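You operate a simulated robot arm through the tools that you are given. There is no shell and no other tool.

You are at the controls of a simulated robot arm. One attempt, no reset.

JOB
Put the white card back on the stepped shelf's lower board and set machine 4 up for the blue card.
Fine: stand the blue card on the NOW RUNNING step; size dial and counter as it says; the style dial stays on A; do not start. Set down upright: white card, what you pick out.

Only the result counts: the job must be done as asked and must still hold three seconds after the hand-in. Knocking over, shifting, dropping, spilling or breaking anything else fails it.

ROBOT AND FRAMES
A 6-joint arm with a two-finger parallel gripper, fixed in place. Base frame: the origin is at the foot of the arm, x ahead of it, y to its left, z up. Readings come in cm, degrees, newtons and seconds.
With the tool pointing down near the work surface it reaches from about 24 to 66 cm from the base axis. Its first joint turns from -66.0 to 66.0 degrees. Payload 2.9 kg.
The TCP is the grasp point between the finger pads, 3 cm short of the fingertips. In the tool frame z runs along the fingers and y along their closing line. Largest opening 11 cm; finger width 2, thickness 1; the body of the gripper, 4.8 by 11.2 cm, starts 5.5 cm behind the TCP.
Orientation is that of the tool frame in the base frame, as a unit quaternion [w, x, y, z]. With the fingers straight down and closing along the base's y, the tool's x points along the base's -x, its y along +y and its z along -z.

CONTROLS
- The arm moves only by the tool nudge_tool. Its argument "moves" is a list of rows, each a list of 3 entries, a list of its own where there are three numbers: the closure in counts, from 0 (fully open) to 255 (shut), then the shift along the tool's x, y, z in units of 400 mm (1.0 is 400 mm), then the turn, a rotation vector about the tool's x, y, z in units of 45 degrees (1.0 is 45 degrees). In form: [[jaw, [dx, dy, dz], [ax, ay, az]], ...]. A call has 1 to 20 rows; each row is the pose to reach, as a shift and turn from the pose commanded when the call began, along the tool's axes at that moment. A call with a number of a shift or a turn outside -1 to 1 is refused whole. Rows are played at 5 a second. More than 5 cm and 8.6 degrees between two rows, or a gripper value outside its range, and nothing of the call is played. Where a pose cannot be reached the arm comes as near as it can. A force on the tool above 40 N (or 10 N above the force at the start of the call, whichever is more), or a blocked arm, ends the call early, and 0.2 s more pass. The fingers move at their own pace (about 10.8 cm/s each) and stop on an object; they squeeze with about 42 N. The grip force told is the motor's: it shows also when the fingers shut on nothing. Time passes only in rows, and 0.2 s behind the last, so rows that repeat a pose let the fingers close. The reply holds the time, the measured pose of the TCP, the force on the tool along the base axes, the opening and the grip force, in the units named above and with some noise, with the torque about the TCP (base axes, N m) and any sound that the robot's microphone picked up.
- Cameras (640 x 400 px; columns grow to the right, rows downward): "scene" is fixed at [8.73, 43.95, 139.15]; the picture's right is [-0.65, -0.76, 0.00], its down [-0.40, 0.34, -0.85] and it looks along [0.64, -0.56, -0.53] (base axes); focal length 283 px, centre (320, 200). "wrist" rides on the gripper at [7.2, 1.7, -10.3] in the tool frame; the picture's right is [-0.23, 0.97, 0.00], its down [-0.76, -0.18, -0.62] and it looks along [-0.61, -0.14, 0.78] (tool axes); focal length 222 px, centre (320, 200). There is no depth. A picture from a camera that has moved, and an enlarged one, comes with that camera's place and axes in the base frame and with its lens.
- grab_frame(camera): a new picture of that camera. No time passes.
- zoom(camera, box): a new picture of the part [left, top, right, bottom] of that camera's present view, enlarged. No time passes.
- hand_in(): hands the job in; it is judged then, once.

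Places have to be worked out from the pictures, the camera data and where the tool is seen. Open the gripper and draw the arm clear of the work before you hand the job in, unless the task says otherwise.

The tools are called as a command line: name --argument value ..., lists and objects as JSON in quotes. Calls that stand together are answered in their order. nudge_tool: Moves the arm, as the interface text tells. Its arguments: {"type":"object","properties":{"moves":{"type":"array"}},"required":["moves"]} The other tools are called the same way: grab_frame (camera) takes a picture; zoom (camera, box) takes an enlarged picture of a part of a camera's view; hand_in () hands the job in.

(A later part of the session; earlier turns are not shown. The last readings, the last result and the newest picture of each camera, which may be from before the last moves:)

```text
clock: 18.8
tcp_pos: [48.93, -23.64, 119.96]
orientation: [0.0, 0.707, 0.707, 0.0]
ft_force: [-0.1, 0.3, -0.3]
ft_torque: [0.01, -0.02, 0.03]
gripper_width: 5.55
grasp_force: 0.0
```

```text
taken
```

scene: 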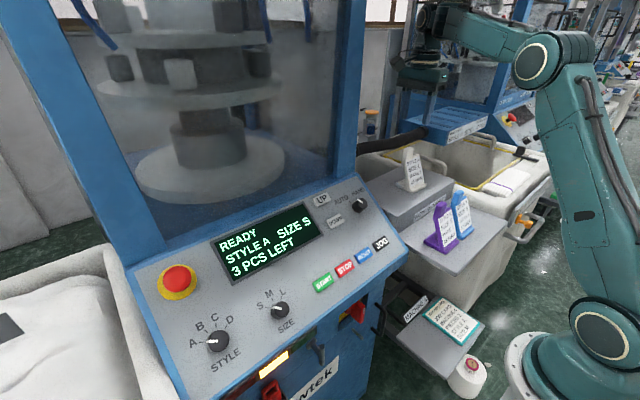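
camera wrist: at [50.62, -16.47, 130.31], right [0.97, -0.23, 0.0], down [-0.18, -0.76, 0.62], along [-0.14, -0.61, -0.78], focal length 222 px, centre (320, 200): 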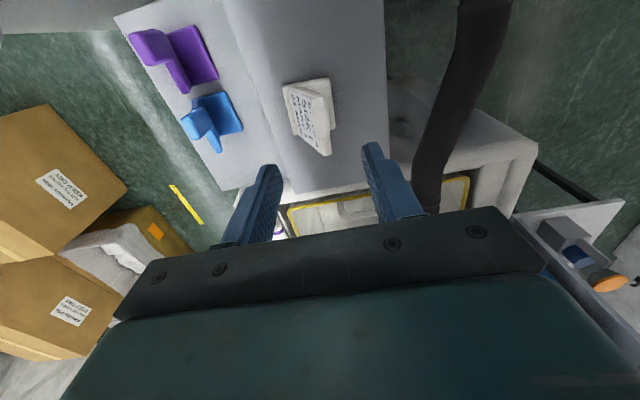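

Turned; the wrist camera now looks along −y with +x to the right. I zoom on the white card to align the fingers with the tab.

zoom --camera "wrist" --box '[270, 70, 370, 170]'

zoom --camera "wrist" --box '[110, 0, 410, 240]'

```text
4.00 times, centred on (320, 120) of wrist
camera zoom: at [50.62, -16.47, 130.31], right [0.97, -0.23, 0.0], down [-0.18, -0.76, 0.62], along [-0.14, -0.61, -0.78], focal length 888 px, centre (320, 520)
```

zoom: 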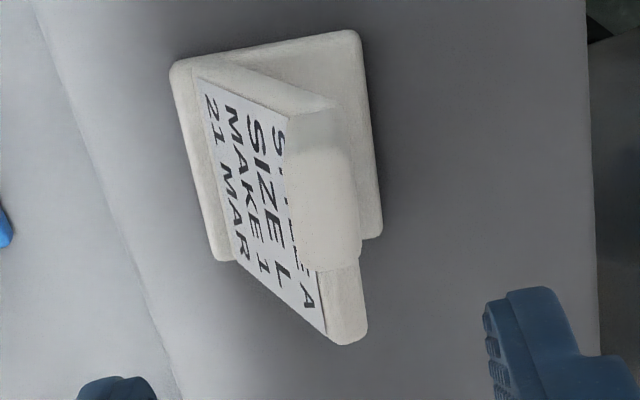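

```text
1.67 times, centred on (260, 120) of wrist
camera zoom: at [50.62, -16.47, 130.31], right [0.97, -0.23, 0.0], down [-0.18, -0.76, 0.62], along [-0.14, -0.61, -0.78], focal length 370 px, centre (420, 333)
```

zoom: 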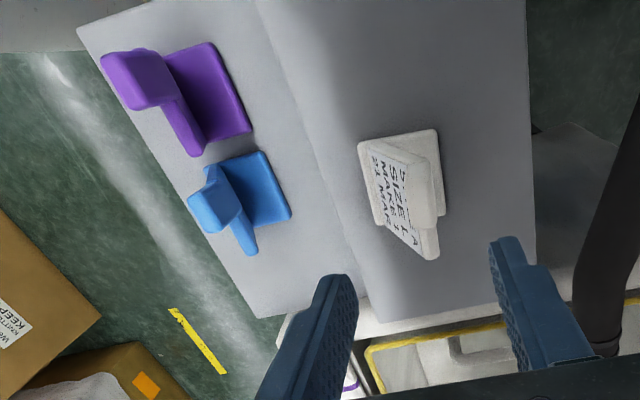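

The tab sits within about 0.2 cm of the tool axis. I descend to bring the fingertips about 1.9 cm below the tab's top, with a small correction, fingers still open.

nudge_tool --moves '[[127, [0.005, 0.002, 0.06], [0, 0, 0]], [127, [0.005, 0.002, 0.12], [0, 0, 0]], [127, [0.005, 0.002, 0.17], [0, 0, 0]], [127, [0.005, 0.002, 0.21], [0, 0, 0]], [127, [0.005, 0.002, 0.232], [0, 0, 0]], [127, [0.005, 0.002, 0.232], [0, 0, 0]]]'

grab_frame --camera "wrist"

zoom --camera "scene" --box '[380, 110, 460, 210]'

```text
clock: 20.2
tcp_pos: [49.06, -23.43, 110.69]
orientation: [0.0, 0.708, 0.707, 0.0]
ft_force: [-0.5, 0.6, -0.5]
ft_torque: [-0.04, 0.01, 0.04]
gripper_width: 5.5
grasp_force: 0.1
```

```text
taken
camera wrist: at [50.61, -16.33, 121.05], right [0.97, -0.23, 0.0], down [-0.18, -0.76, 0.62], along [-0.14, -0.61, -0.78], focal length 222 px, centre (320, 200)
```

wrist: 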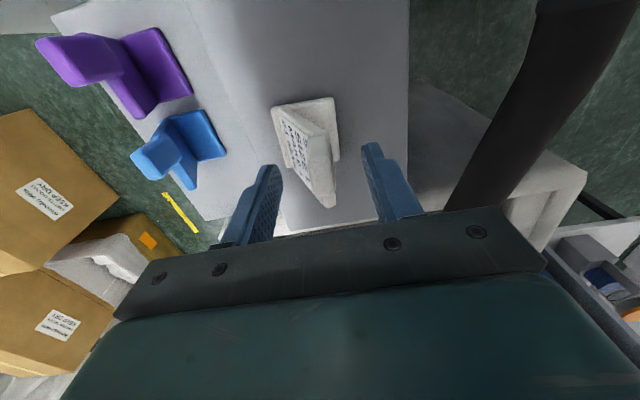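

```text
4.00 times, centred on (420, 160) of scene
camera zoom: at [8.73, 43.95, 139.15], right [-0.65, -0.76, 0.0], down [-0.4, 0.34, -0.85], along [0.64, -0.56, -0.53], focal length 1132 px, centre (-80, 360)
```

zoom: 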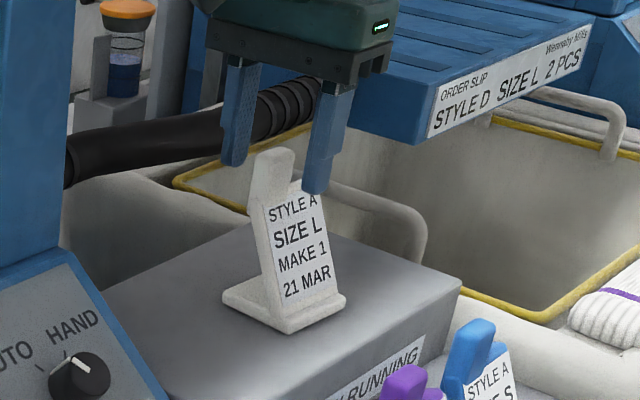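

zoom --camera "wrist" --box '[250, 80, 410, 220]'

zoom --camera "scene" --box '[395, 125, 445, 170]'

```text
2.86 times, centred on (330, 150) of wrist
camera zoom: at [50.61, -16.33, 121.05], right [0.97, -0.23, 0.0], down [-0.18, -0.76, 0.62], along [-0.14, -0.61, -0.78], focal length 635 px, centre (291, 343)
```

zoom: 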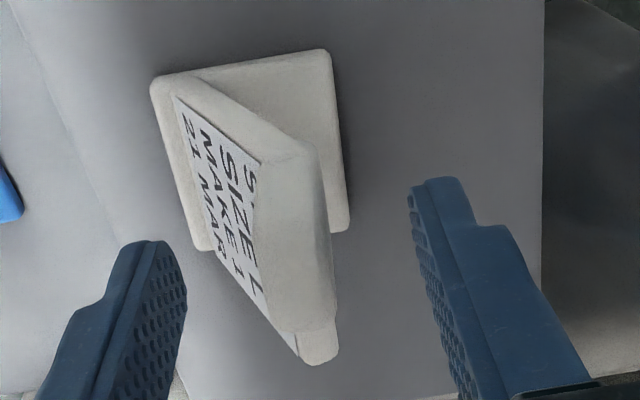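

```text
8.89 times, centred on (420, 148) of scene
camera zoom: at [8.73, 43.95, 139.15], right [-0.65, -0.76, 0.0], down [-0.4, 0.34, -0.85], along [0.64, -0.56, -0.53], focal length 2516 px, centre (-569, 667)
```

zoom: 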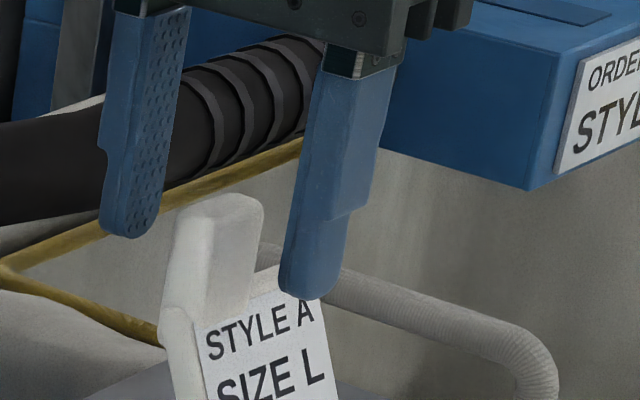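

The tab sits about 0.35 cm toward +x of the finger midline, so I shift that way (and 0.3 cm deeper) before closing, to avoid pushing the card.

nudge_tool --moves '[[127, [0, 0.0045, 0.004], [0, 0, 0]], [127, [0, 0.009, 0.008], [0, 0, 0]], [127, [0, 0.009, 0.008], [0, 0, 0]]]'

zoom --camera "wrist" --box '[250, 80, 410, 220]'

zoom --camera "scene" --box '[395, 125, 445, 170]'

```text
clock: 21.0
tcp_pos: [49.37, -23.36, 110.43]
orientation: [0.0, 0.707, 0.707, 0.0]
ft_force: [0.3, -0.6, -0.3]
ft_torque: [-0.02, -0.02, 0.0]
gripper_width: 5.52
grasp_force: 0.0
```

```text
2.86 times, centred on (330, 150) of wrist
camera zoom: at [51.05, -16.32, 120.76], right [0.97, -0.23, 0.0], down [-0.18, -0.76, 0.62], along [-0.14, -0.61, -0.78], focal length 635 px, centre (291, 343)
```

zoom: 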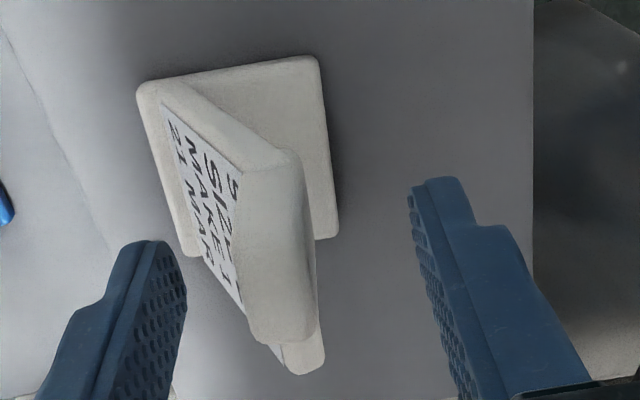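

```text
8.89 times, centred on (420, 148) of scene
camera zoom: at [8.73, 43.95, 139.15], right [-0.65, -0.76, 0.0], down [-0.4, 0.34, -0.85], along [0.64, -0.56, -0.53], focal length 2516 px, centre (-569, 667)
```

zoom: 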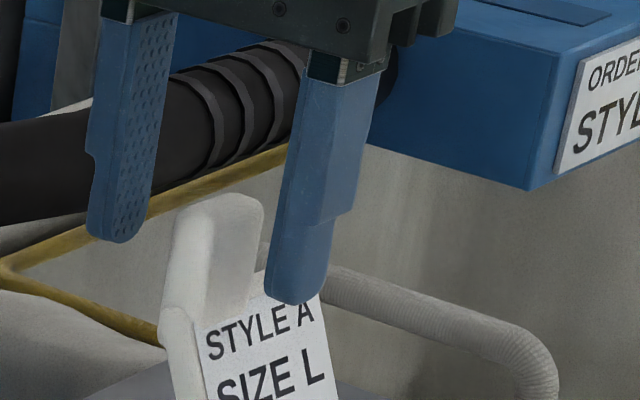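

zoom --camera "wrist" --box '[295, 110, 355, 215]'

zoom --camera "scene" --box '[400, 130, 430, 165]'

```text
3.81 times, centred on (325, 162) of wrist
camera zoom: at [51.05, -16.32, 120.76], right [0.97, -0.23, 0.0], down [-0.18, -0.76, 0.62], along [-0.14, -0.61, -0.78], focal length 846 px, centre (301, 343)
```

zoom: 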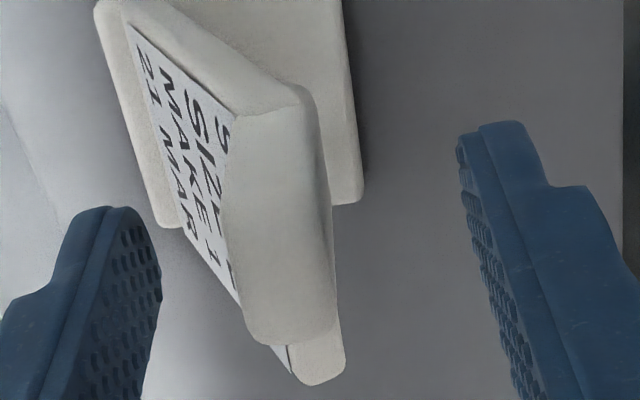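

```text
11.43 times, centred on (415, 148) of scene
camera zoom: at [8.73, 43.95, 139.15], right [-0.65, -0.76, 0.0], down [-0.4, 0.34, -0.85], along [0.64, -0.56, -0.53], focal length 3234 px, centre (-766, 800)
```

zoom: 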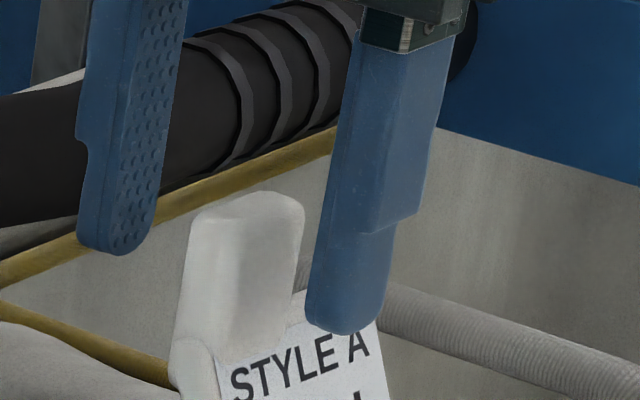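

The midplane is now within about 0.1 cm of the tab's centre. I close on it.

nudge_tool --moves '[[180, [0, -0.001, 0], [0, 0, 0]], [255, [0, -0.001, 0], [0, 0, 0]], [255, [0, -0.001, 0], [0, 0, 0]], [255, [0, -0.001, 0], [0, 0, 0]]]'

grab_frame --camera "wrist"

zoom --camera "scene" --box '[380, 120, 460, 210]'

```text
clock: 22.0
tcp_pos: [49.51, -23.45, 110.35]
orientation: [-0.001, 0.707, 0.707, 0.001]
ft_force: [-0.5, 0.1, -0.6]
ft_torque: [-0.03, 0.0, 0.0]
gripper_width: 1.47
grasp_force: 42.3
```

```text
taken
camera wrist: at [51.03, -16.29, 120.77], right [0.97, -0.23, 0.0], down [-0.18, -0.76, 0.62], along [-0.14, -0.61, -0.78], focal length 222 px, centre (320, 200)
```

wrist: 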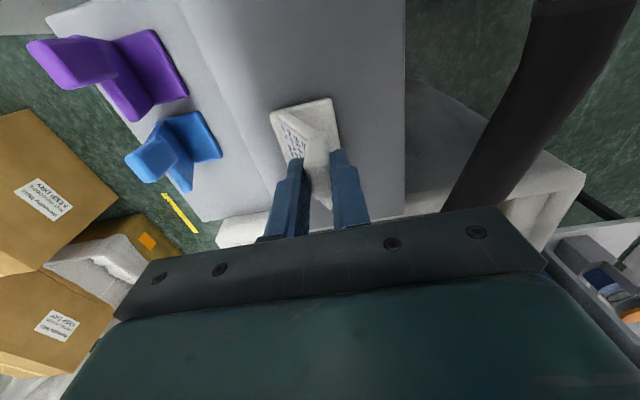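

```text
4.44 times, centred on (420, 165) of scene
camera zoom: at [8.73, 43.95, 139.15], right [-0.65, -0.76, 0.0], down [-0.4, 0.34, -0.85], along [0.64, -0.56, -0.53], focal length 1258 px, centre (-124, 356)
```

zoom: 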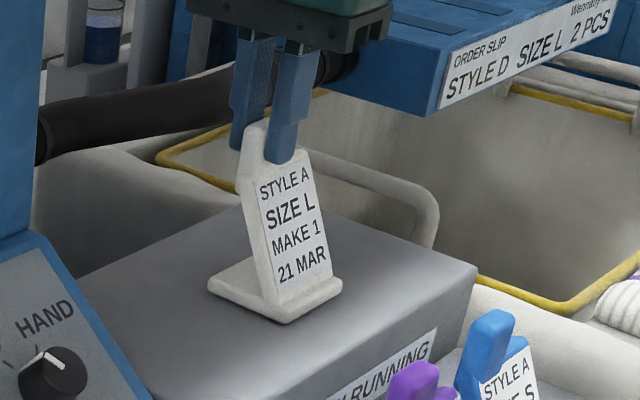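

Gripped at 1.47 cm with the card still upright. I lift it 6 cm straight up and check it hangs level.

nudge_tool --moves '[[255, [0, -0.001, -0.01], [0, 0, 0]], [255, [0, -0.001, -0.03], [0, 0, 0]], [255, [0, -0.001, -0.07], [0, 0, 0]], [255, [0, -0.001, -0.11], [0, 0, 0]], [255, [0, -0.001, -0.15], [0, 0, 0]], [255, [0, -0.001, -0.15], [0, 0, 0]]]'

zoom --camera "scene" --box '[370, 100, 480, 260]'

grab_frame --camera "wrist"

```text
clock: 23.4
tcp_pos: [49.38, -23.44, 116.3]
orientation: [0.0, 0.708, 0.706, -0.001]
ft_force: [-1.0, -0.4, -0.5]
ft_torque: [0.01, 0.01, -0.02]
gripper_width: 1.48
grasp_force: 41.7
```

```text
2.50 times, centred on (425, 180) of scene
camera zoom: at [8.73, 43.95, 139.15], right [-0.65, -0.76, 0.0], down [-0.4, 0.34, -0.85], along [0.64, -0.56, -0.53], focal length 708 px, centre (58, 250)
```

zoom: 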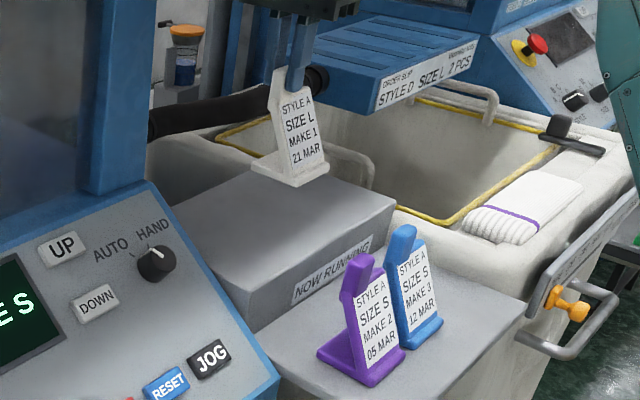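

```text
taken
camera wrist: at [51.0, -16.24, 126.58], right [0.97, -0.23, 0.0], down [-0.18, -0.76, 0.62], along [-0.14, -0.61, -0.78], focal length 222 px, centre (320, 200)
```

wrist: 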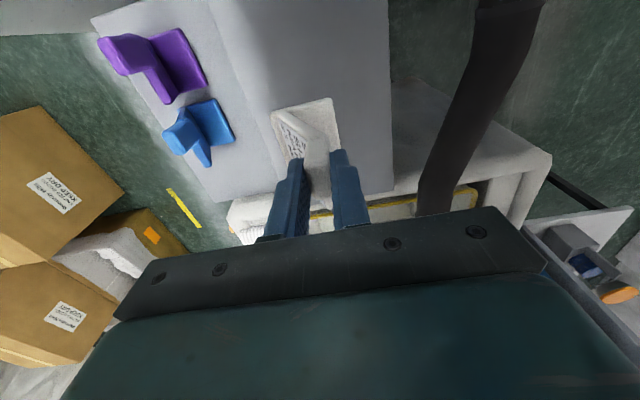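

Card hangs level. I carry it sideways to y≈-32.4 first, then back to x≈33.3 above the free end of the lower board, at height.

nudge_tool --moves '[[255, [-0.075, 0, 0], [0, 0, 0]], [255, [-0.15, 0, 0], [0, 0, 0]], [255, [-0.2225, 0, 0], [0, 0, 0]], [255, [-0.2225, -0.08, 0], [0, 0, 0]], [255, [-0.2225, -0.16, 0], [0, 0, 0]], [255, [-0.2225, -0.24, 0], [0, 0, 0]], [255, [-0.2225, -0.32, 0], [0, 0, 0]], [255, [-0.2225, -0.4025, 0], [0, 0, 0]], [255, [-0.2225, -0.4025, 0], [0, 0, 0]]]'

grab_frame --camera "wrist"

grab_frame --camera "scene"

zoom --camera "scene" --box '[400, 120, 540, 290]'

```text
clock: 25.4
tcp_pos: [33.32, -32.4, 116.39]
orientation: [0.0, 0.708, 0.707, 0.0]
ft_force: [0.3, 0.0, -0.4]
ft_torque: [0.0, -0.05, -0.04]
gripper_width: 1.49
grasp_force: 42.0
```

```text
taken
camera wrist: at [34.95, -25.27, 126.81], right [0.97, -0.23, 0.0], down [-0.18, -0.76, 0.62], along [-0.14, -0.61, -0.78], focal length 222 px, centre (320, 200)
```

wrist: 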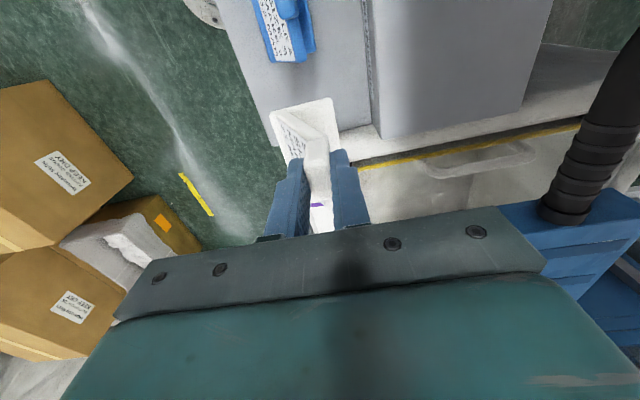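

```text
taken
```

scene: 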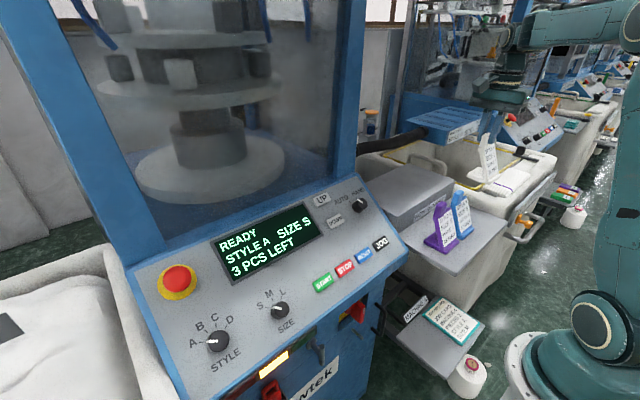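

```text
2.35 times, centred on (470, 205) of scene
camera zoom: at [8.73, 43.95, 139.15], right [-0.65, -0.76, 0.0], down [-0.4, 0.34, -0.85], along [0.64, -0.56, -0.53], focal length 666 px, centre (-33, 188)
```

zoom: 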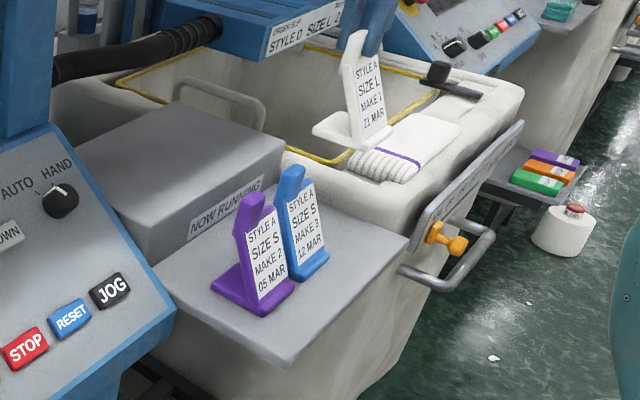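

The card is over the free end of the board (board edge y≈-39.7, card would span about -37…-30.3, blue edge about -28). I lower it 11 cm, stopping a couple of centimetres short, and check clearances.

nudge_tool --moves '[[255, [0, 0, 0.08], [0, 0, 0]], [255, [0, 0, 0.16], [0, 0, 0]], [255, [0, 0, 0.23], [0, 0, 0]], [255, [0, 0, 0.275], [0, 0, 0]], [255, [0, 0, 0.275], [0, 0, 0]]]'

grab_frame --camera "wrist"

zoom --camera "scene" --box '[410, 150, 510, 270]'

```text
clock: 26.6
tcp_pos: [33.36, -32.28, 105.49]
orientation: [-0.001, 0.707, 0.708, 0.0]
ft_force: [0.6, 1.1, 0.0]
ft_torque: [0.0, -0.04, -0.03]
gripper_width: 1.49
grasp_force: 42.3
```

```text
taken
camera wrist: at [34.99, -25.14, 115.9], right [0.97, -0.23, 0.0], down [-0.18, -0.76, 0.62], along [-0.14, -0.61, -0.78], focal length 222 px, centre (320, 200)
```

wrist: 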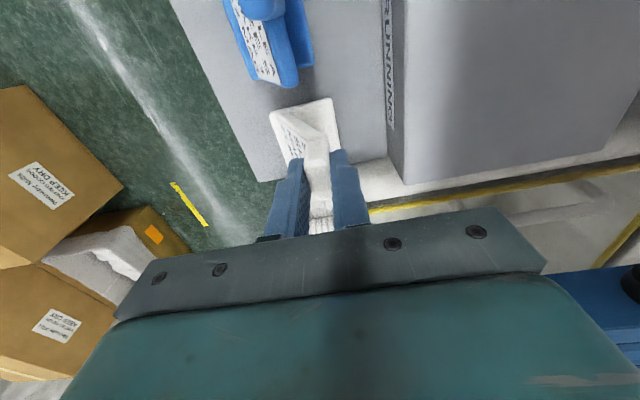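

```text
3.33 times, centred on (460, 210) of scene
camera zoom: at [8.73, 43.95, 139.15], right [-0.65, -0.76, 0.0], down [-0.4, 0.34, -0.85], along [0.64, -0.56, -0.53], focal length 943 px, centre (-147, 167)
```

zoom: 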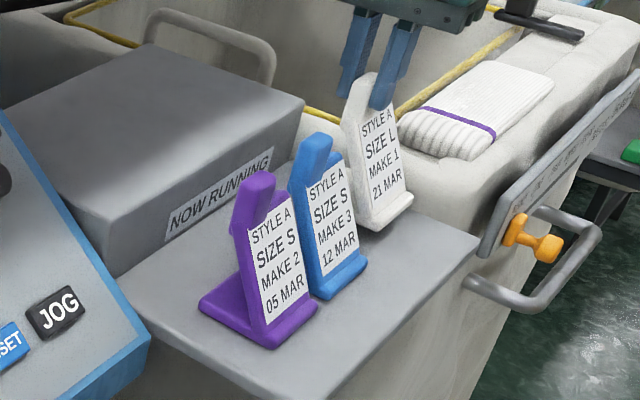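

Clearances look good. I continue down gently, 1.4 cm, and watch the vertical force.

nudge_tool --moves '[[255, [0, 0, 0.015], [0, 0, 0]], [255, [0, 0, 0.025], [0, 0, 0]], [255, [0, 0, 0.035], [0, 0, 0]]]'

zoom --camera "scene" --box '[440, 170, 500, 240]'

```text
clock: 27.4
tcp_pos: [33.2, -32.33, 104.08]
orientation: [0.0, 0.707, 0.708, -0.001]
ft_force: [0.1, -0.3, -1.1]
ft_torque: [0.04, -0.01, 0.02]
gripper_width: 1.49
grasp_force: 41.9
```

```text
5.71 times, centred on (470, 205) of scene
camera zoom: at [8.73, 43.95, 139.15], right [-0.65, -0.76, 0.0], down [-0.4, 0.34, -0.85], along [0.64, -0.56, -0.53], focal length 1617 px, centre (-537, 171)
```

zoom: 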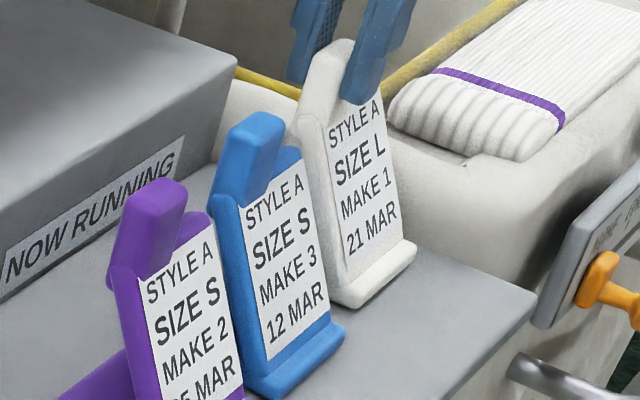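

Not down yet. I lower a further 0.4 cm.

nudge_tool --moves '[[255, [0, 0, 0.005], [0, 0, 0]], [255, [0, 0, 0.01], [0, 0, 0]]]'

nudge_tool --moves '[[255, [0, 0, 0.004], [0, 0, 0]], [255, [0, 0, 0.007], [0, 0, 0]]]'

zoom --camera "scene" --box '[440, 170, 500, 240]'

```text
clock: 28.0
tcp_pos: [33.34, -32.33, 103.84]
orientation: [0.002, 0.707, 0.707, 0.0]
ft_force: [-4.5, 8.5, 29.0]
ft_torque: [0.36, 0.43, -0.06]
gripper_width: 1.51
grasp_force: 41.4
```

```text
clock: 28.4
tcp_pos: [33.32, -32.49, 103.9]
orientation: [0.003, 0.708, 0.707, 0.0]
ft_force: [-1.5, -0.3, 6.0]
ft_torque: [-0.17, 0.2, -0.07]
gripper_width: 1.48
grasp_force: 42.0
stopped in row 1: the force on the tool passed its limit at 41 N (the readings are from after the stop); the commanded pose is now the measured one
```

```text
5.71 times, centred on (470, 205) of scene
camera zoom: at [8.72, 43.96, 139.14], right [-0.65, -0.76, 0.0], down [-0.4, 0.34, -0.85], along [0.64, -0.56, -0.53], focal length 1617 px, centre (-537, 171)
```

zoom: 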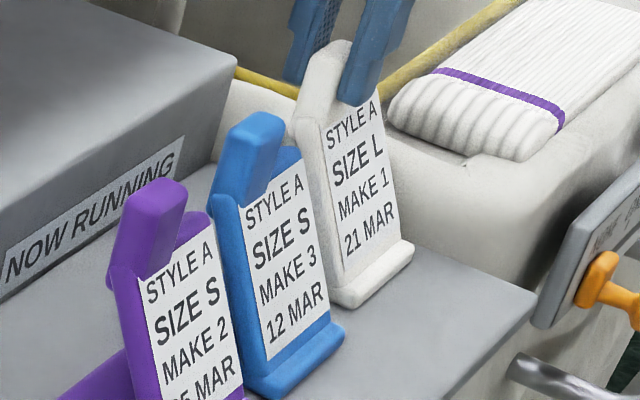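

The card touched down at TCP z≈103.9 (board is about 6.5 cm below the step), leaving only about 6 N. I check that the base sits flat before releasing.

zoom --camera "scene" --box '[455, 185, 490, 230]'

zoom --camera "wrist" --box '[200, 40, 400, 240]'

```text
8.89 times, centred on (472, 208) of scene
camera zoom: at [8.72, 43.96, 139.14], right [-0.65, -0.76, 0.0], down [-0.4, 0.34, -0.85], along [0.64, -0.56, -0.53], focal length 2516 px, centre (-1036, 133)
```

zoom: 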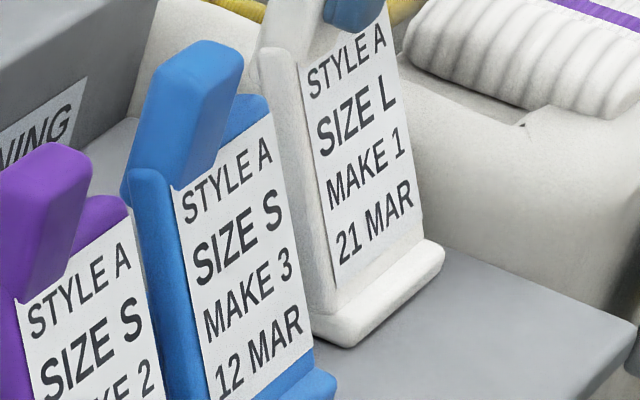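

```text
2.00 times, centred on (300, 140) of wrist
camera zoom: at [34.92, -25.17, 114.21], right [0.97, -0.23, 0.01], down [-0.18, -0.76, 0.63], along [-0.14, -0.61, -0.78], focal length 444 px, centre (360, 320)
```

zoom: 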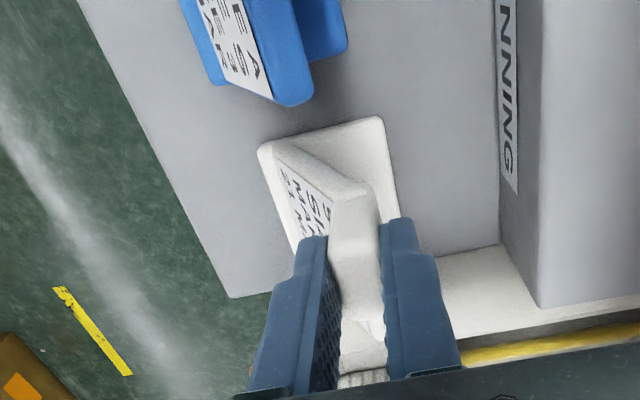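

Base is flat on the board, clear of blue and of the board edge. I release it, opening the fingers gradually.

nudge_tool --moves '[[215, [0, 0, 0], [0, 0, 0]], [205, [0, 0, 0], [0, 0, 0]], [180, [0, 0, 0], [0, 0, 0]], [127, [0, 0, 0], [0, 0, 0]], [127, [0, 0, 0], [0, 0, 0]]]'

zoom --camera "scene" --box '[440, 160, 500, 230]'

zoom --camera "wrist" --box '[200, 40, 400, 240]'

```text
clock: 29.6
tcp_pos: [33.39, -32.34, 103.73]
orientation: [0.002, 0.706, 0.708, 0.0]
ft_force: [-0.3, -0.7, 0.1]
ft_torque: [0.01, 0.02, -0.01]
gripper_width: 5.5
grasp_force: 0.0
```

```text
5.71 times, centred on (470, 195) of scene
camera zoom: at [8.73, 43.95, 139.15], right [-0.65, -0.76, 0.0], down [-0.4, 0.34, -0.85], along [0.64, -0.56, -0.53], focal length 1617 px, centre (-537, 229)
```

zoom: 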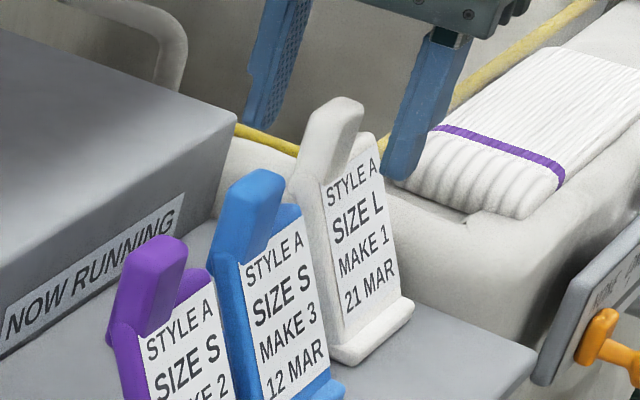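

```text
2.00 times, centred on (300, 140) of wrist
camera zoom: at [34.93, -25.17, 114.16], right [0.97, -0.23, 0.0], down [-0.18, -0.76, 0.62], along [-0.14, -0.61, -0.78], focal length 444 px, centre (360, 320)
```

zoom: 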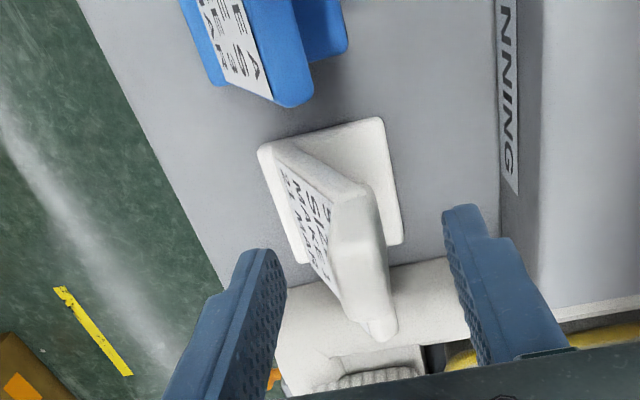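

White card stands on its own on the lower board. I rise 10 cm straight up, then shift over the blue card's tab.

nudge_tool --moves '[[127, [0, 0, -0.03], [0, 0, 0]], [127, [0, 0, -0.09], [0, 0, 0]], [127, [0, 0, -0.17], [0, 0, 0]], [127, [0, 0, -0.25], [0, 0, 0]], [127, [0.075, 0, -0.25], [0, 0, 0]], [127, [0.15, 0, -0.25], [0, 0, 0]], [127, [0.222, 0, -0.25], [0, 0, 0]], [127, [0.222, 0, -0.25], [0, 0, 0]]]'

grab_frame --camera "wrist"

zoom --camera "wrist" --box '[270, 70, 370, 170]'

zoom --camera "scene" --box '[420, 160, 500, 260]'

```text
clock: 31.4
tcp_pos: [33.41, -23.54, 113.88]
orientation: [0.002, 0.707, 0.708, 0.0]
ft_force: [0.0, -0.3, 0.1]
ft_torque: [0.01, 0.01, 0.02]
gripper_width: 5.53
grasp_force: 0.1
```

```text
taken
camera wrist: at [34.92, -16.35, 124.23], right [0.97, -0.23, 0.0], down [-0.18, -0.76, 0.62], along [-0.14, -0.61, -0.78], focal length 222 px, centre (320, 200)
```

wrist: 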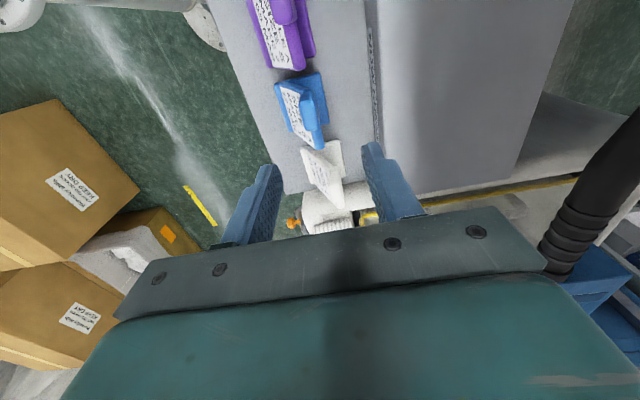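

```text
4.00 times, centred on (320, 120) of wrist
camera zoom: at [34.92, -16.35, 124.23], right [0.97, -0.23, 0.0], down [-0.18, -0.76, 0.62], along [-0.14, -0.61, -0.78], focal length 888 px, centre (320, 520)
```

zoom: 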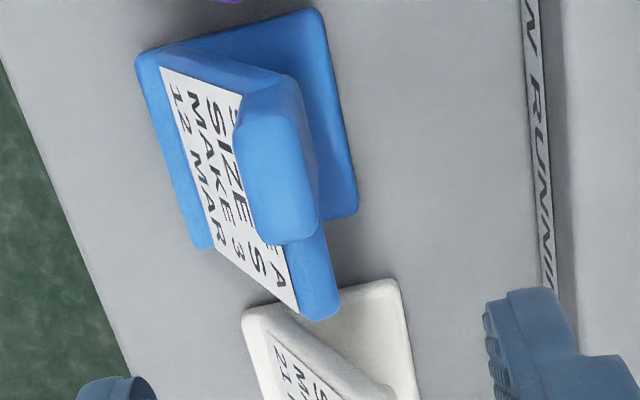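

```text
4.00 times, centred on (460, 210) of scene
camera zoom: at [8.73, 43.95, 139.15], right [-0.65, -0.76, 0.0], down [-0.4, 0.34, -0.85], along [0.64, -0.56, -0.53], focal length 1132 px, centre (-240, 160)
```

zoom: 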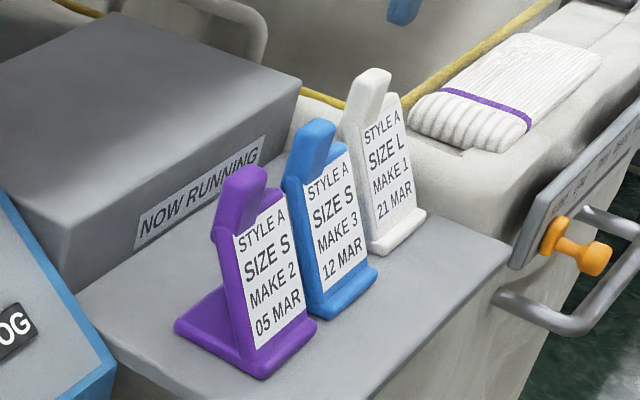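

The blue tab seems about 0.9 cm toward −x and 0.8 cm toward +y of the tool axis. I zoom in from both cameras to confirm before moving.

zoom --camera "scene" --box '[440, 180, 475, 215]'

zoom --camera "wrist" --box '[285, 80, 335, 140]'

```text
11.43 times, centred on (458, 198) of scene
camera zoom: at [8.73, 43.95, 139.15], right [-0.65, -0.76, 0.0], down [-0.4, 0.34, -0.85], along [0.64, -0.56, -0.53], focal length 3234 px, centre (-1251, 229)
```

zoom: 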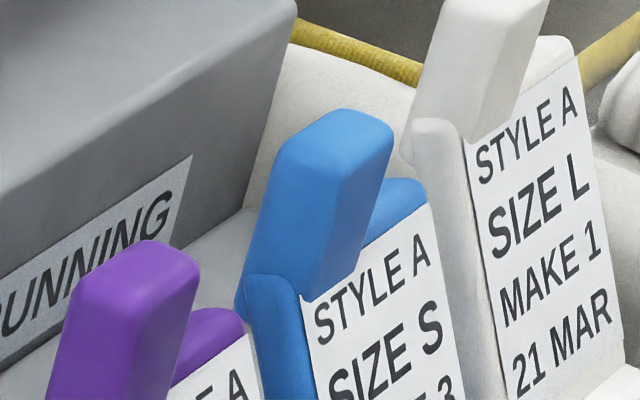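

```text
6.67 times, centred on (310, 110) of wrist
camera zoom: at [34.92, -16.35, 124.23], right [0.97, -0.23, 0.0], down [-0.18, -0.76, 0.62], along [-0.14, -0.61, -0.78], focal length 1481 px, centre (387, 800)
```

zoom: 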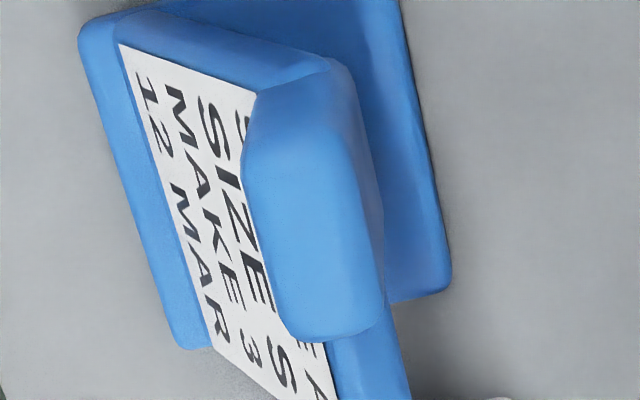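

Both views put the blue tab top at about [32.55, -22.85, 103.0]. I shift over it and descend so the open tips straddle the tab.

nudge_tool --moves '[[127, [0.017, -0.0215, 0], [0, 0, 0]], [127, [0.017, -0.0215, 0.08], [0, 0, 0]], [127, [0.017, -0.0215, 0.16], [0, 0, 0]], [127, [0.017, -0.0215, 0.21], [0, 0, 0]], [127, [0.017, -0.0215, 0.24], [0, 0, 0]], [127, [0.017, -0.0215, 0.24], [0, 0, 0]]]'

zoom --camera "wrist" --box '[295, 110, 355, 215]'

zoom --camera "scene" --box '[440, 165, 485, 215]'

```text
clock: 32.8
tcp_pos: [32.48, -22.95, 104.24]
orientation: [0.002, 0.706, 0.708, 0.001]
ft_force: [0.3, 0.2, 0.0]
ft_torque: [0.03, 0.02, 0.0]
gripper_width: 5.52
grasp_force: 0.0
```

```text
3.81 times, centred on (325, 162) of wrist
camera zoom: at [34.02, -15.69, 114.49], right [0.97, -0.23, 0.0], down [-0.18, -0.76, 0.62], along [-0.14, -0.61, -0.78], focal length 846 px, centre (301, 343)
```

zoom: 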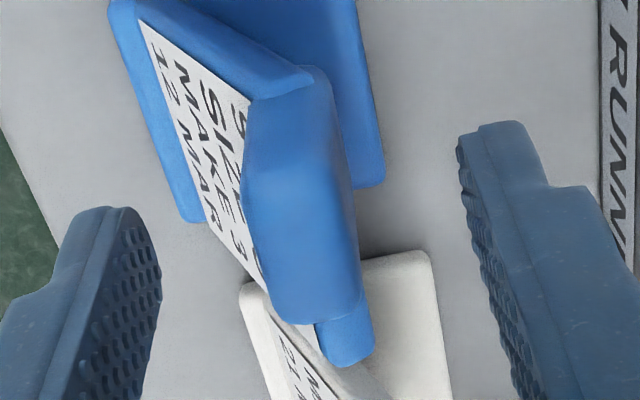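

```text
8.00 times, centred on (462, 190) of scene
camera zoom: at [8.73, 43.95, 139.15], right [-0.65, -0.76, 0.0], down [-0.4, 0.34, -0.85], along [0.64, -0.56, -0.53], focal length 2264 px, centre (-820, 280)
```

zoom: 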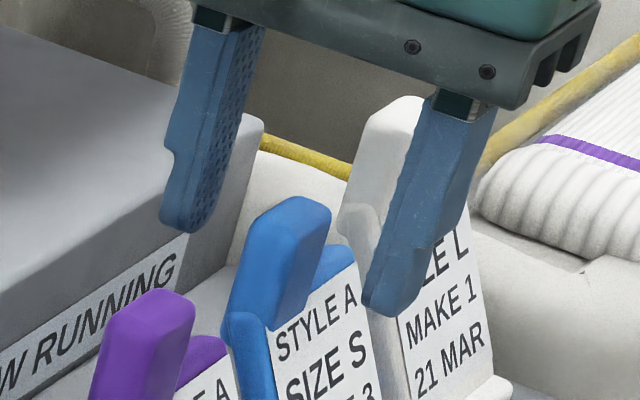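

The tab is centred within about 0.1 cm. I make that small correction, go 0.3 cm deeper, and close on the blue tab.

nudge_tool --moves '[[127, [0, 0.0025, 0.004], [0, 0, 0]], [127, [0, 0.0025, 0.0075], [0, 0, 0]], [180, [0, 0.0025, 0.0075], [0, 0, 0]], [255, [0, 0.0025, 0.0075], [0, 0, 0]], [255, [0, 0.0025, 0.0075], [0, 0, 0]], [255, [0, 0.0025, 0.0075], [0, 0, 0]]]'

zoom --camera "scene" --box '[420, 160, 500, 260]'

zoom --camera "wrist" --box '[220, 40, 420, 220]'

```text
clock: 34.2
tcp_pos: [32.51, -22.82, 103.91]
orientation: [0.001, 0.707, 0.708, 0.0]
ft_force: [0.5, 0.1, -0.3]
ft_torque: [0.01, 0.02, -0.04]
gripper_width: 1.51
grasp_force: 42.0
```

```text
4.00 times, centred on (460, 210) of scene
camera zoom: at [8.73, 43.95, 139.15], right [-0.65, -0.76, 0.0], down [-0.4, 0.34, -0.85], along [0.64, -0.56, -0.53], focal length 1132 px, centre (-240, 160)
```

zoom: 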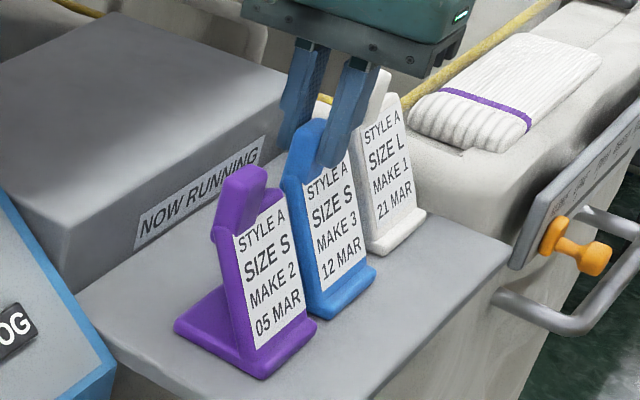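

```text
2.22 times, centred on (320, 130) of wrist
camera zoom: at [34.12, -15.67, 114.21], right [0.97, -0.23, 0.0], down [-0.18, -0.76, 0.62], along [-0.14, -0.61, -0.78], focal length 494 px, centre (320, 356)
```

zoom: 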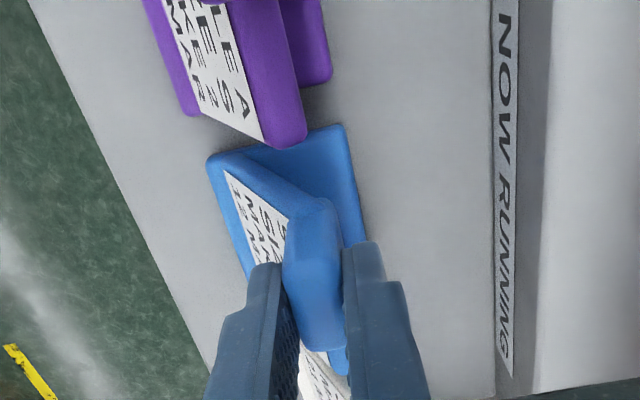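

Blue is gripped (1.51 cm) and still upright. I lift it straight up 11 cm.

nudge_tool --moves '[[255, [0, 0, -0.01], [0, 0, 0]], [255, [0, 0, -0.03], [0, 0, 0]], [255, [0, 0, -0.08], [0, 0, 0]], [255, [0, 0, -0.15], [0, 0, 0]], [255, [0, 0, -0.22], [0, 0, 0]], [255, [0, 0, -0.275], [0, 0, 0]], [255, [0, 0, -0.275], [0, 0, 0]]]'

zoom --camera "scene" --box '[400, 120, 520, 260]'

```text
clock: 35.8
tcp_pos: [32.52, -22.79, 114.97]
orientation: [0.001, 0.706, 0.708, 0.0]
ft_force: [-0.3, 1.0, -1.0]
ft_torque: [0.03, -0.03, 0.01]
gripper_width: 1.49
grasp_force: 42.0
```

```text
2.86 times, centred on (460, 190) of scene
camera zoom: at [8.73, 43.95, 139.15], right [-0.65, -0.76, 0.0], down [-0.4, 0.34, -0.85], along [0.64, -0.56, -0.53], focal length 809 px, centre (-80, 229)
```

zoom: 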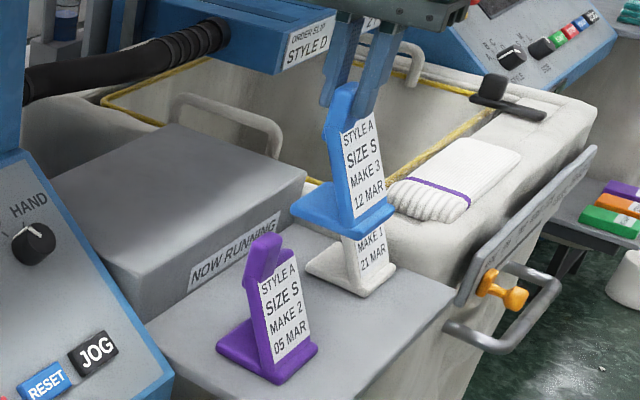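

Lifted cleanly with purple and white undisturbed. I carry blue forward over the step to where white stood.

nudge_tool --moves '[[255, [-0.004, 0.07, 0], [0, 0, 0]], [255, [-0.008, 0.14, 0], [0, 0, 0]], [255, [-0.012, 0.21, 0], [0, 0, 0]], [255, [-0.014, 0.28, 0], [0, 0, 0]], [255, [-0.014, 0.35, 0], [0, 0, 0]], [255, [-0.014, 0.42, 0], [0, 0, 0]], [255, [-0.014, 0.42, 0], [0, 0, 0]]]'

grab_frame --camera "wrist"

zoom --camera "scene" --box '[370, 110, 500, 260]'

```text
clock: 37.4
tcp_pos: [49.33, -23.12, 114.73]
orientation: [0.003, 0.707, 0.707, 0.0]
ft_force: [0.3, 0.1, -1.4]
ft_torque: [-0.01, -0.02, -0.01]
gripper_width: 1.48
grasp_force: 42.0
```

```text
taken
camera wrist: at [50.98, -16.0, 125.14], right [0.97, -0.23, 0.0], down [-0.18, -0.76, 0.62], along [-0.14, -0.61, -0.78], focal length 222 px, centre (320, 200)
```

wrist: 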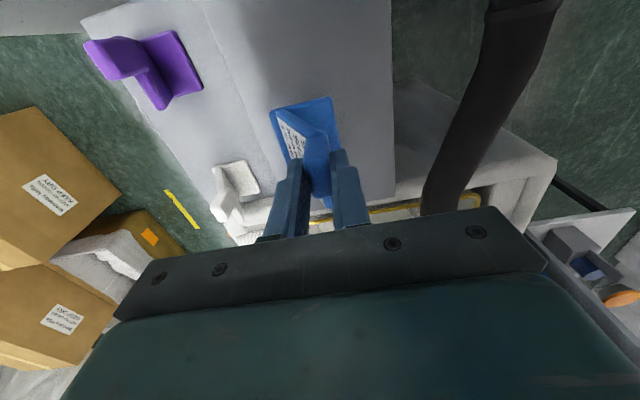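

```text
2.67 times, centred on (435, 185) of scene
camera zoom: at [8.73, 43.95, 139.15], right [-0.65, -0.76, 0.0], down [-0.4, 0.34, -0.85], along [0.64, -0.56, -0.53], focal length 755 px, centre (13, 240)
```

zoom: 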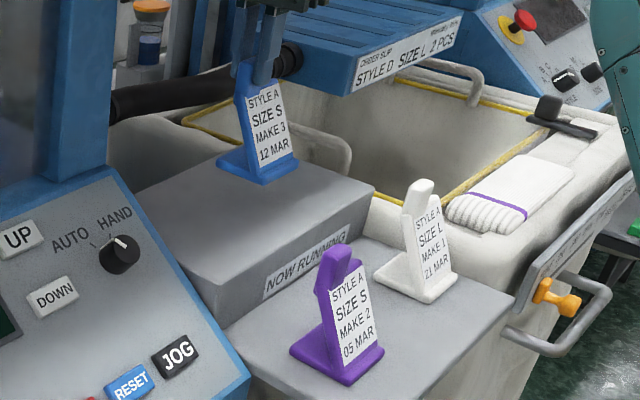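

Positioned over the step. I lower 3.9 cm, leaving about half a centimetre, then will creep down one call at a time.

nudge_tool --moves '[[255, [0, 0, 0.04], [0, 0, 0]], [255, [0, 0, 0.075], [0, 0, 0]], [255, [0, 0, 0.0975], [0, 0, 0]], [255, [0, 0, 0.0975], [0, 0, 0]]]'

zoom --camera "scene" --box '[395, 140, 445, 205]'

```text
clock: 38.4
tcp_pos: [49.32, -23.24, 111.01]
orientation: [0.002, 0.707, 0.708, 0.0]
ft_force: [0.1, 0.3, -0.3]
ft_torque: [0.0, 0.0, -0.02]
gripper_width: 1.48
grasp_force: 41.4
```

```text
6.15 times, centred on (420, 172) of scene
camera zoom: at [8.73, 43.95, 139.15], right [-0.65, -0.76, 0.0], down [-0.4, 0.34, -0.85], along [0.64, -0.56, -0.53], focal length 1742 px, centre (-295, 369)
```

zoom: 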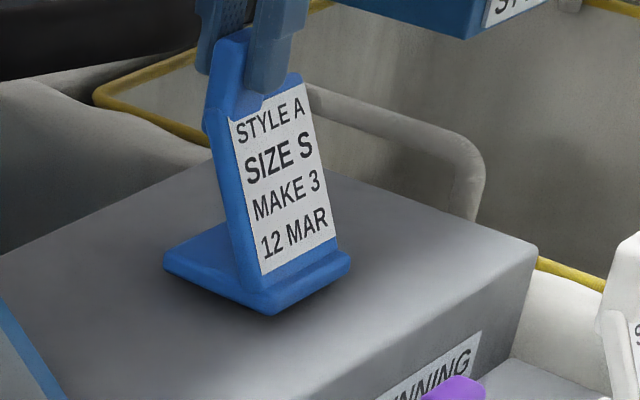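

A small gap remains under the base. I lower 0.3 cm and read the force.

nudge_tool --moves '[[255, [0, 0, 0.004], [0, 0, 0]], [255, [0, 0, 0.0075], [0, 0, 0]]]'

```text
clock: 39.0
tcp_pos: [49.38, -23.32, 110.79]
orientation: [0.003, 0.707, 0.707, 0.0]
ft_force: [0.6, 0.5, -0.6]
ft_torque: [-0.02, 0.02, 0.01]
gripper_width: 1.49
grasp_force: 41.8
```

No contact yet; another 0.2 cm.

nudge_tool --moves '[[255, [0, 0, 0.0025], [0, 0, 0]], [255, [0, 0, 0.005], [0, 0, 0]]]'

```text
clock: 39.6
tcp_pos: [49.36, -23.34, 110.46]
orientation: [0.003, 0.706, 0.708, 0.0]
ft_force: [0.0, 0.5, -0.4]
ft_torque: [0.0, -0.04, 0.01]
gripper_width: 1.51
grasp_force: 42.0
```

Still no reaction; a further 0.12 cm.

nudge_tool --moves '[[255, [0, 0, 0.0015], [0, 0, 0]], [255, [0, 0, 0.003], [0, 0, 0]]]'

zoom --camera "scene" --box '[400, 165, 435, 200]'

```text
clock: 40.2
tcp_pos: [49.37, -23.39, 110.39]
orientation: [0.003, 0.707, 0.708, 0.0]
ft_force: [-0.1, 0.7, -0.2]
ft_torque: [0.03, -0.02, 0.0]
gripper_width: 1.51
grasp_force: 42.3
```

```text
11.43 times, centred on (418, 182) of scene
camera zoom: at [8.73, 43.95, 139.15], right [-0.65, -0.76, 0.0], down [-0.4, 0.34, -0.85], along [0.64, -0.56, -0.53], focal length 3234 px, centre (-794, 400)
```

zoom: 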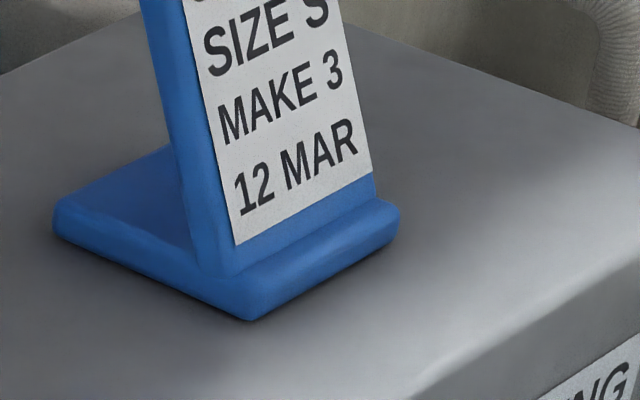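

The base is almost down, only a hairline remains. I lower another 0.12 cm.

nudge_tool --moves '[[255, [0, 0, 0.0015], [0, 0, 0]], [255, [0, 0, 0.003], [0, 0, 0]]]'

```text
clock: 40.8
tcp_pos: [49.34, -23.4, 110.26]
orientation: [0.004, 0.707, 0.708, 0.001]
ft_force: [1.0, -0.9, 4.9]
ft_torque: [-0.06, 0.1, 0.04]
gripper_width: 1.52
grasp_force: 41.6
```

Contact at about 5 N. I release with a gradual opening.

nudge_tool --moves '[[255, [0, 0, 0.0005], [0, 0, 0]], [215, [0, 0, 0.0005], [0, 0, 0]], [205, [0, 0, 0.0005], [0, 0, 0]], [180, [0, 0, 0.0005], [0, 0, 0]], [127, [0, 0, 0.0005], [0, 0, 0]], [127, [0, 0, 0.0005], [0, 0, 0]]]'

zoom --camera "scene" --box '[395, 130, 445, 205]'

zoom --camera "wrist" --box '[220, 60, 420, 220]'

```text
clock: 42.2
tcp_pos: [49.22, -23.36, 110.26]
orientation: [0.003, 0.707, 0.708, 0.001]
ft_force: [-0.7, 0.0, -0.2]
ft_torque: [-0.01, 0.01, 0.04]
gripper_width: 5.51
grasp_force: 0.0
```

```text
5.33 times, centred on (420, 168) of scene
camera zoom: at [8.73, 43.95, 139.15], right [-0.65, -0.76, 0.0], down [-0.4, 0.34, -0.85], along [0.64, -0.56, -0.53], focal length 1509 px, centre (-213, 373)
```

zoom: 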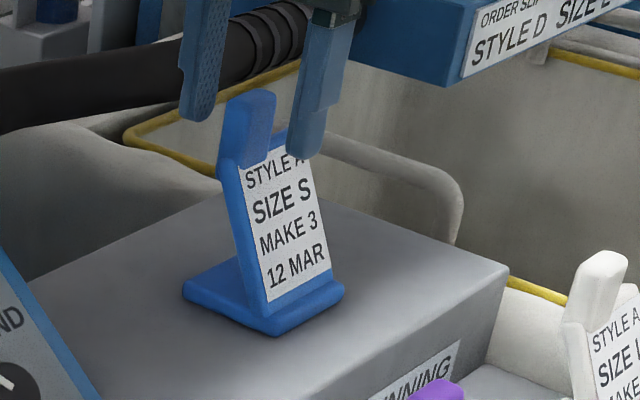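

```text
2.50 times, centred on (320, 140) of wrist
camera zoom: at [50.93, -16.13, 120.62], right [0.97, -0.23, 0.0], down [-0.18, -0.76, 0.62], along [-0.14, -0.61, -0.78], focal length 555 px, centre (320, 350)
```

zoom: 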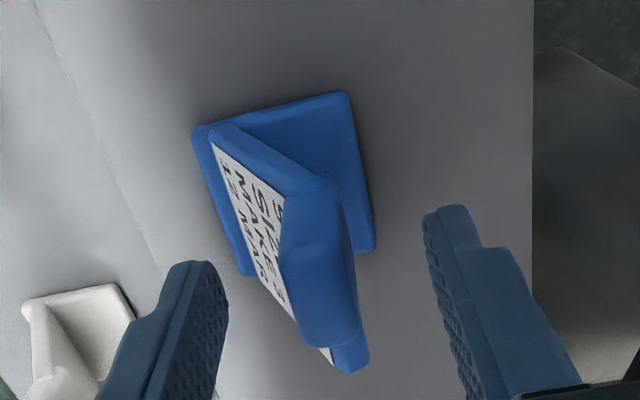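

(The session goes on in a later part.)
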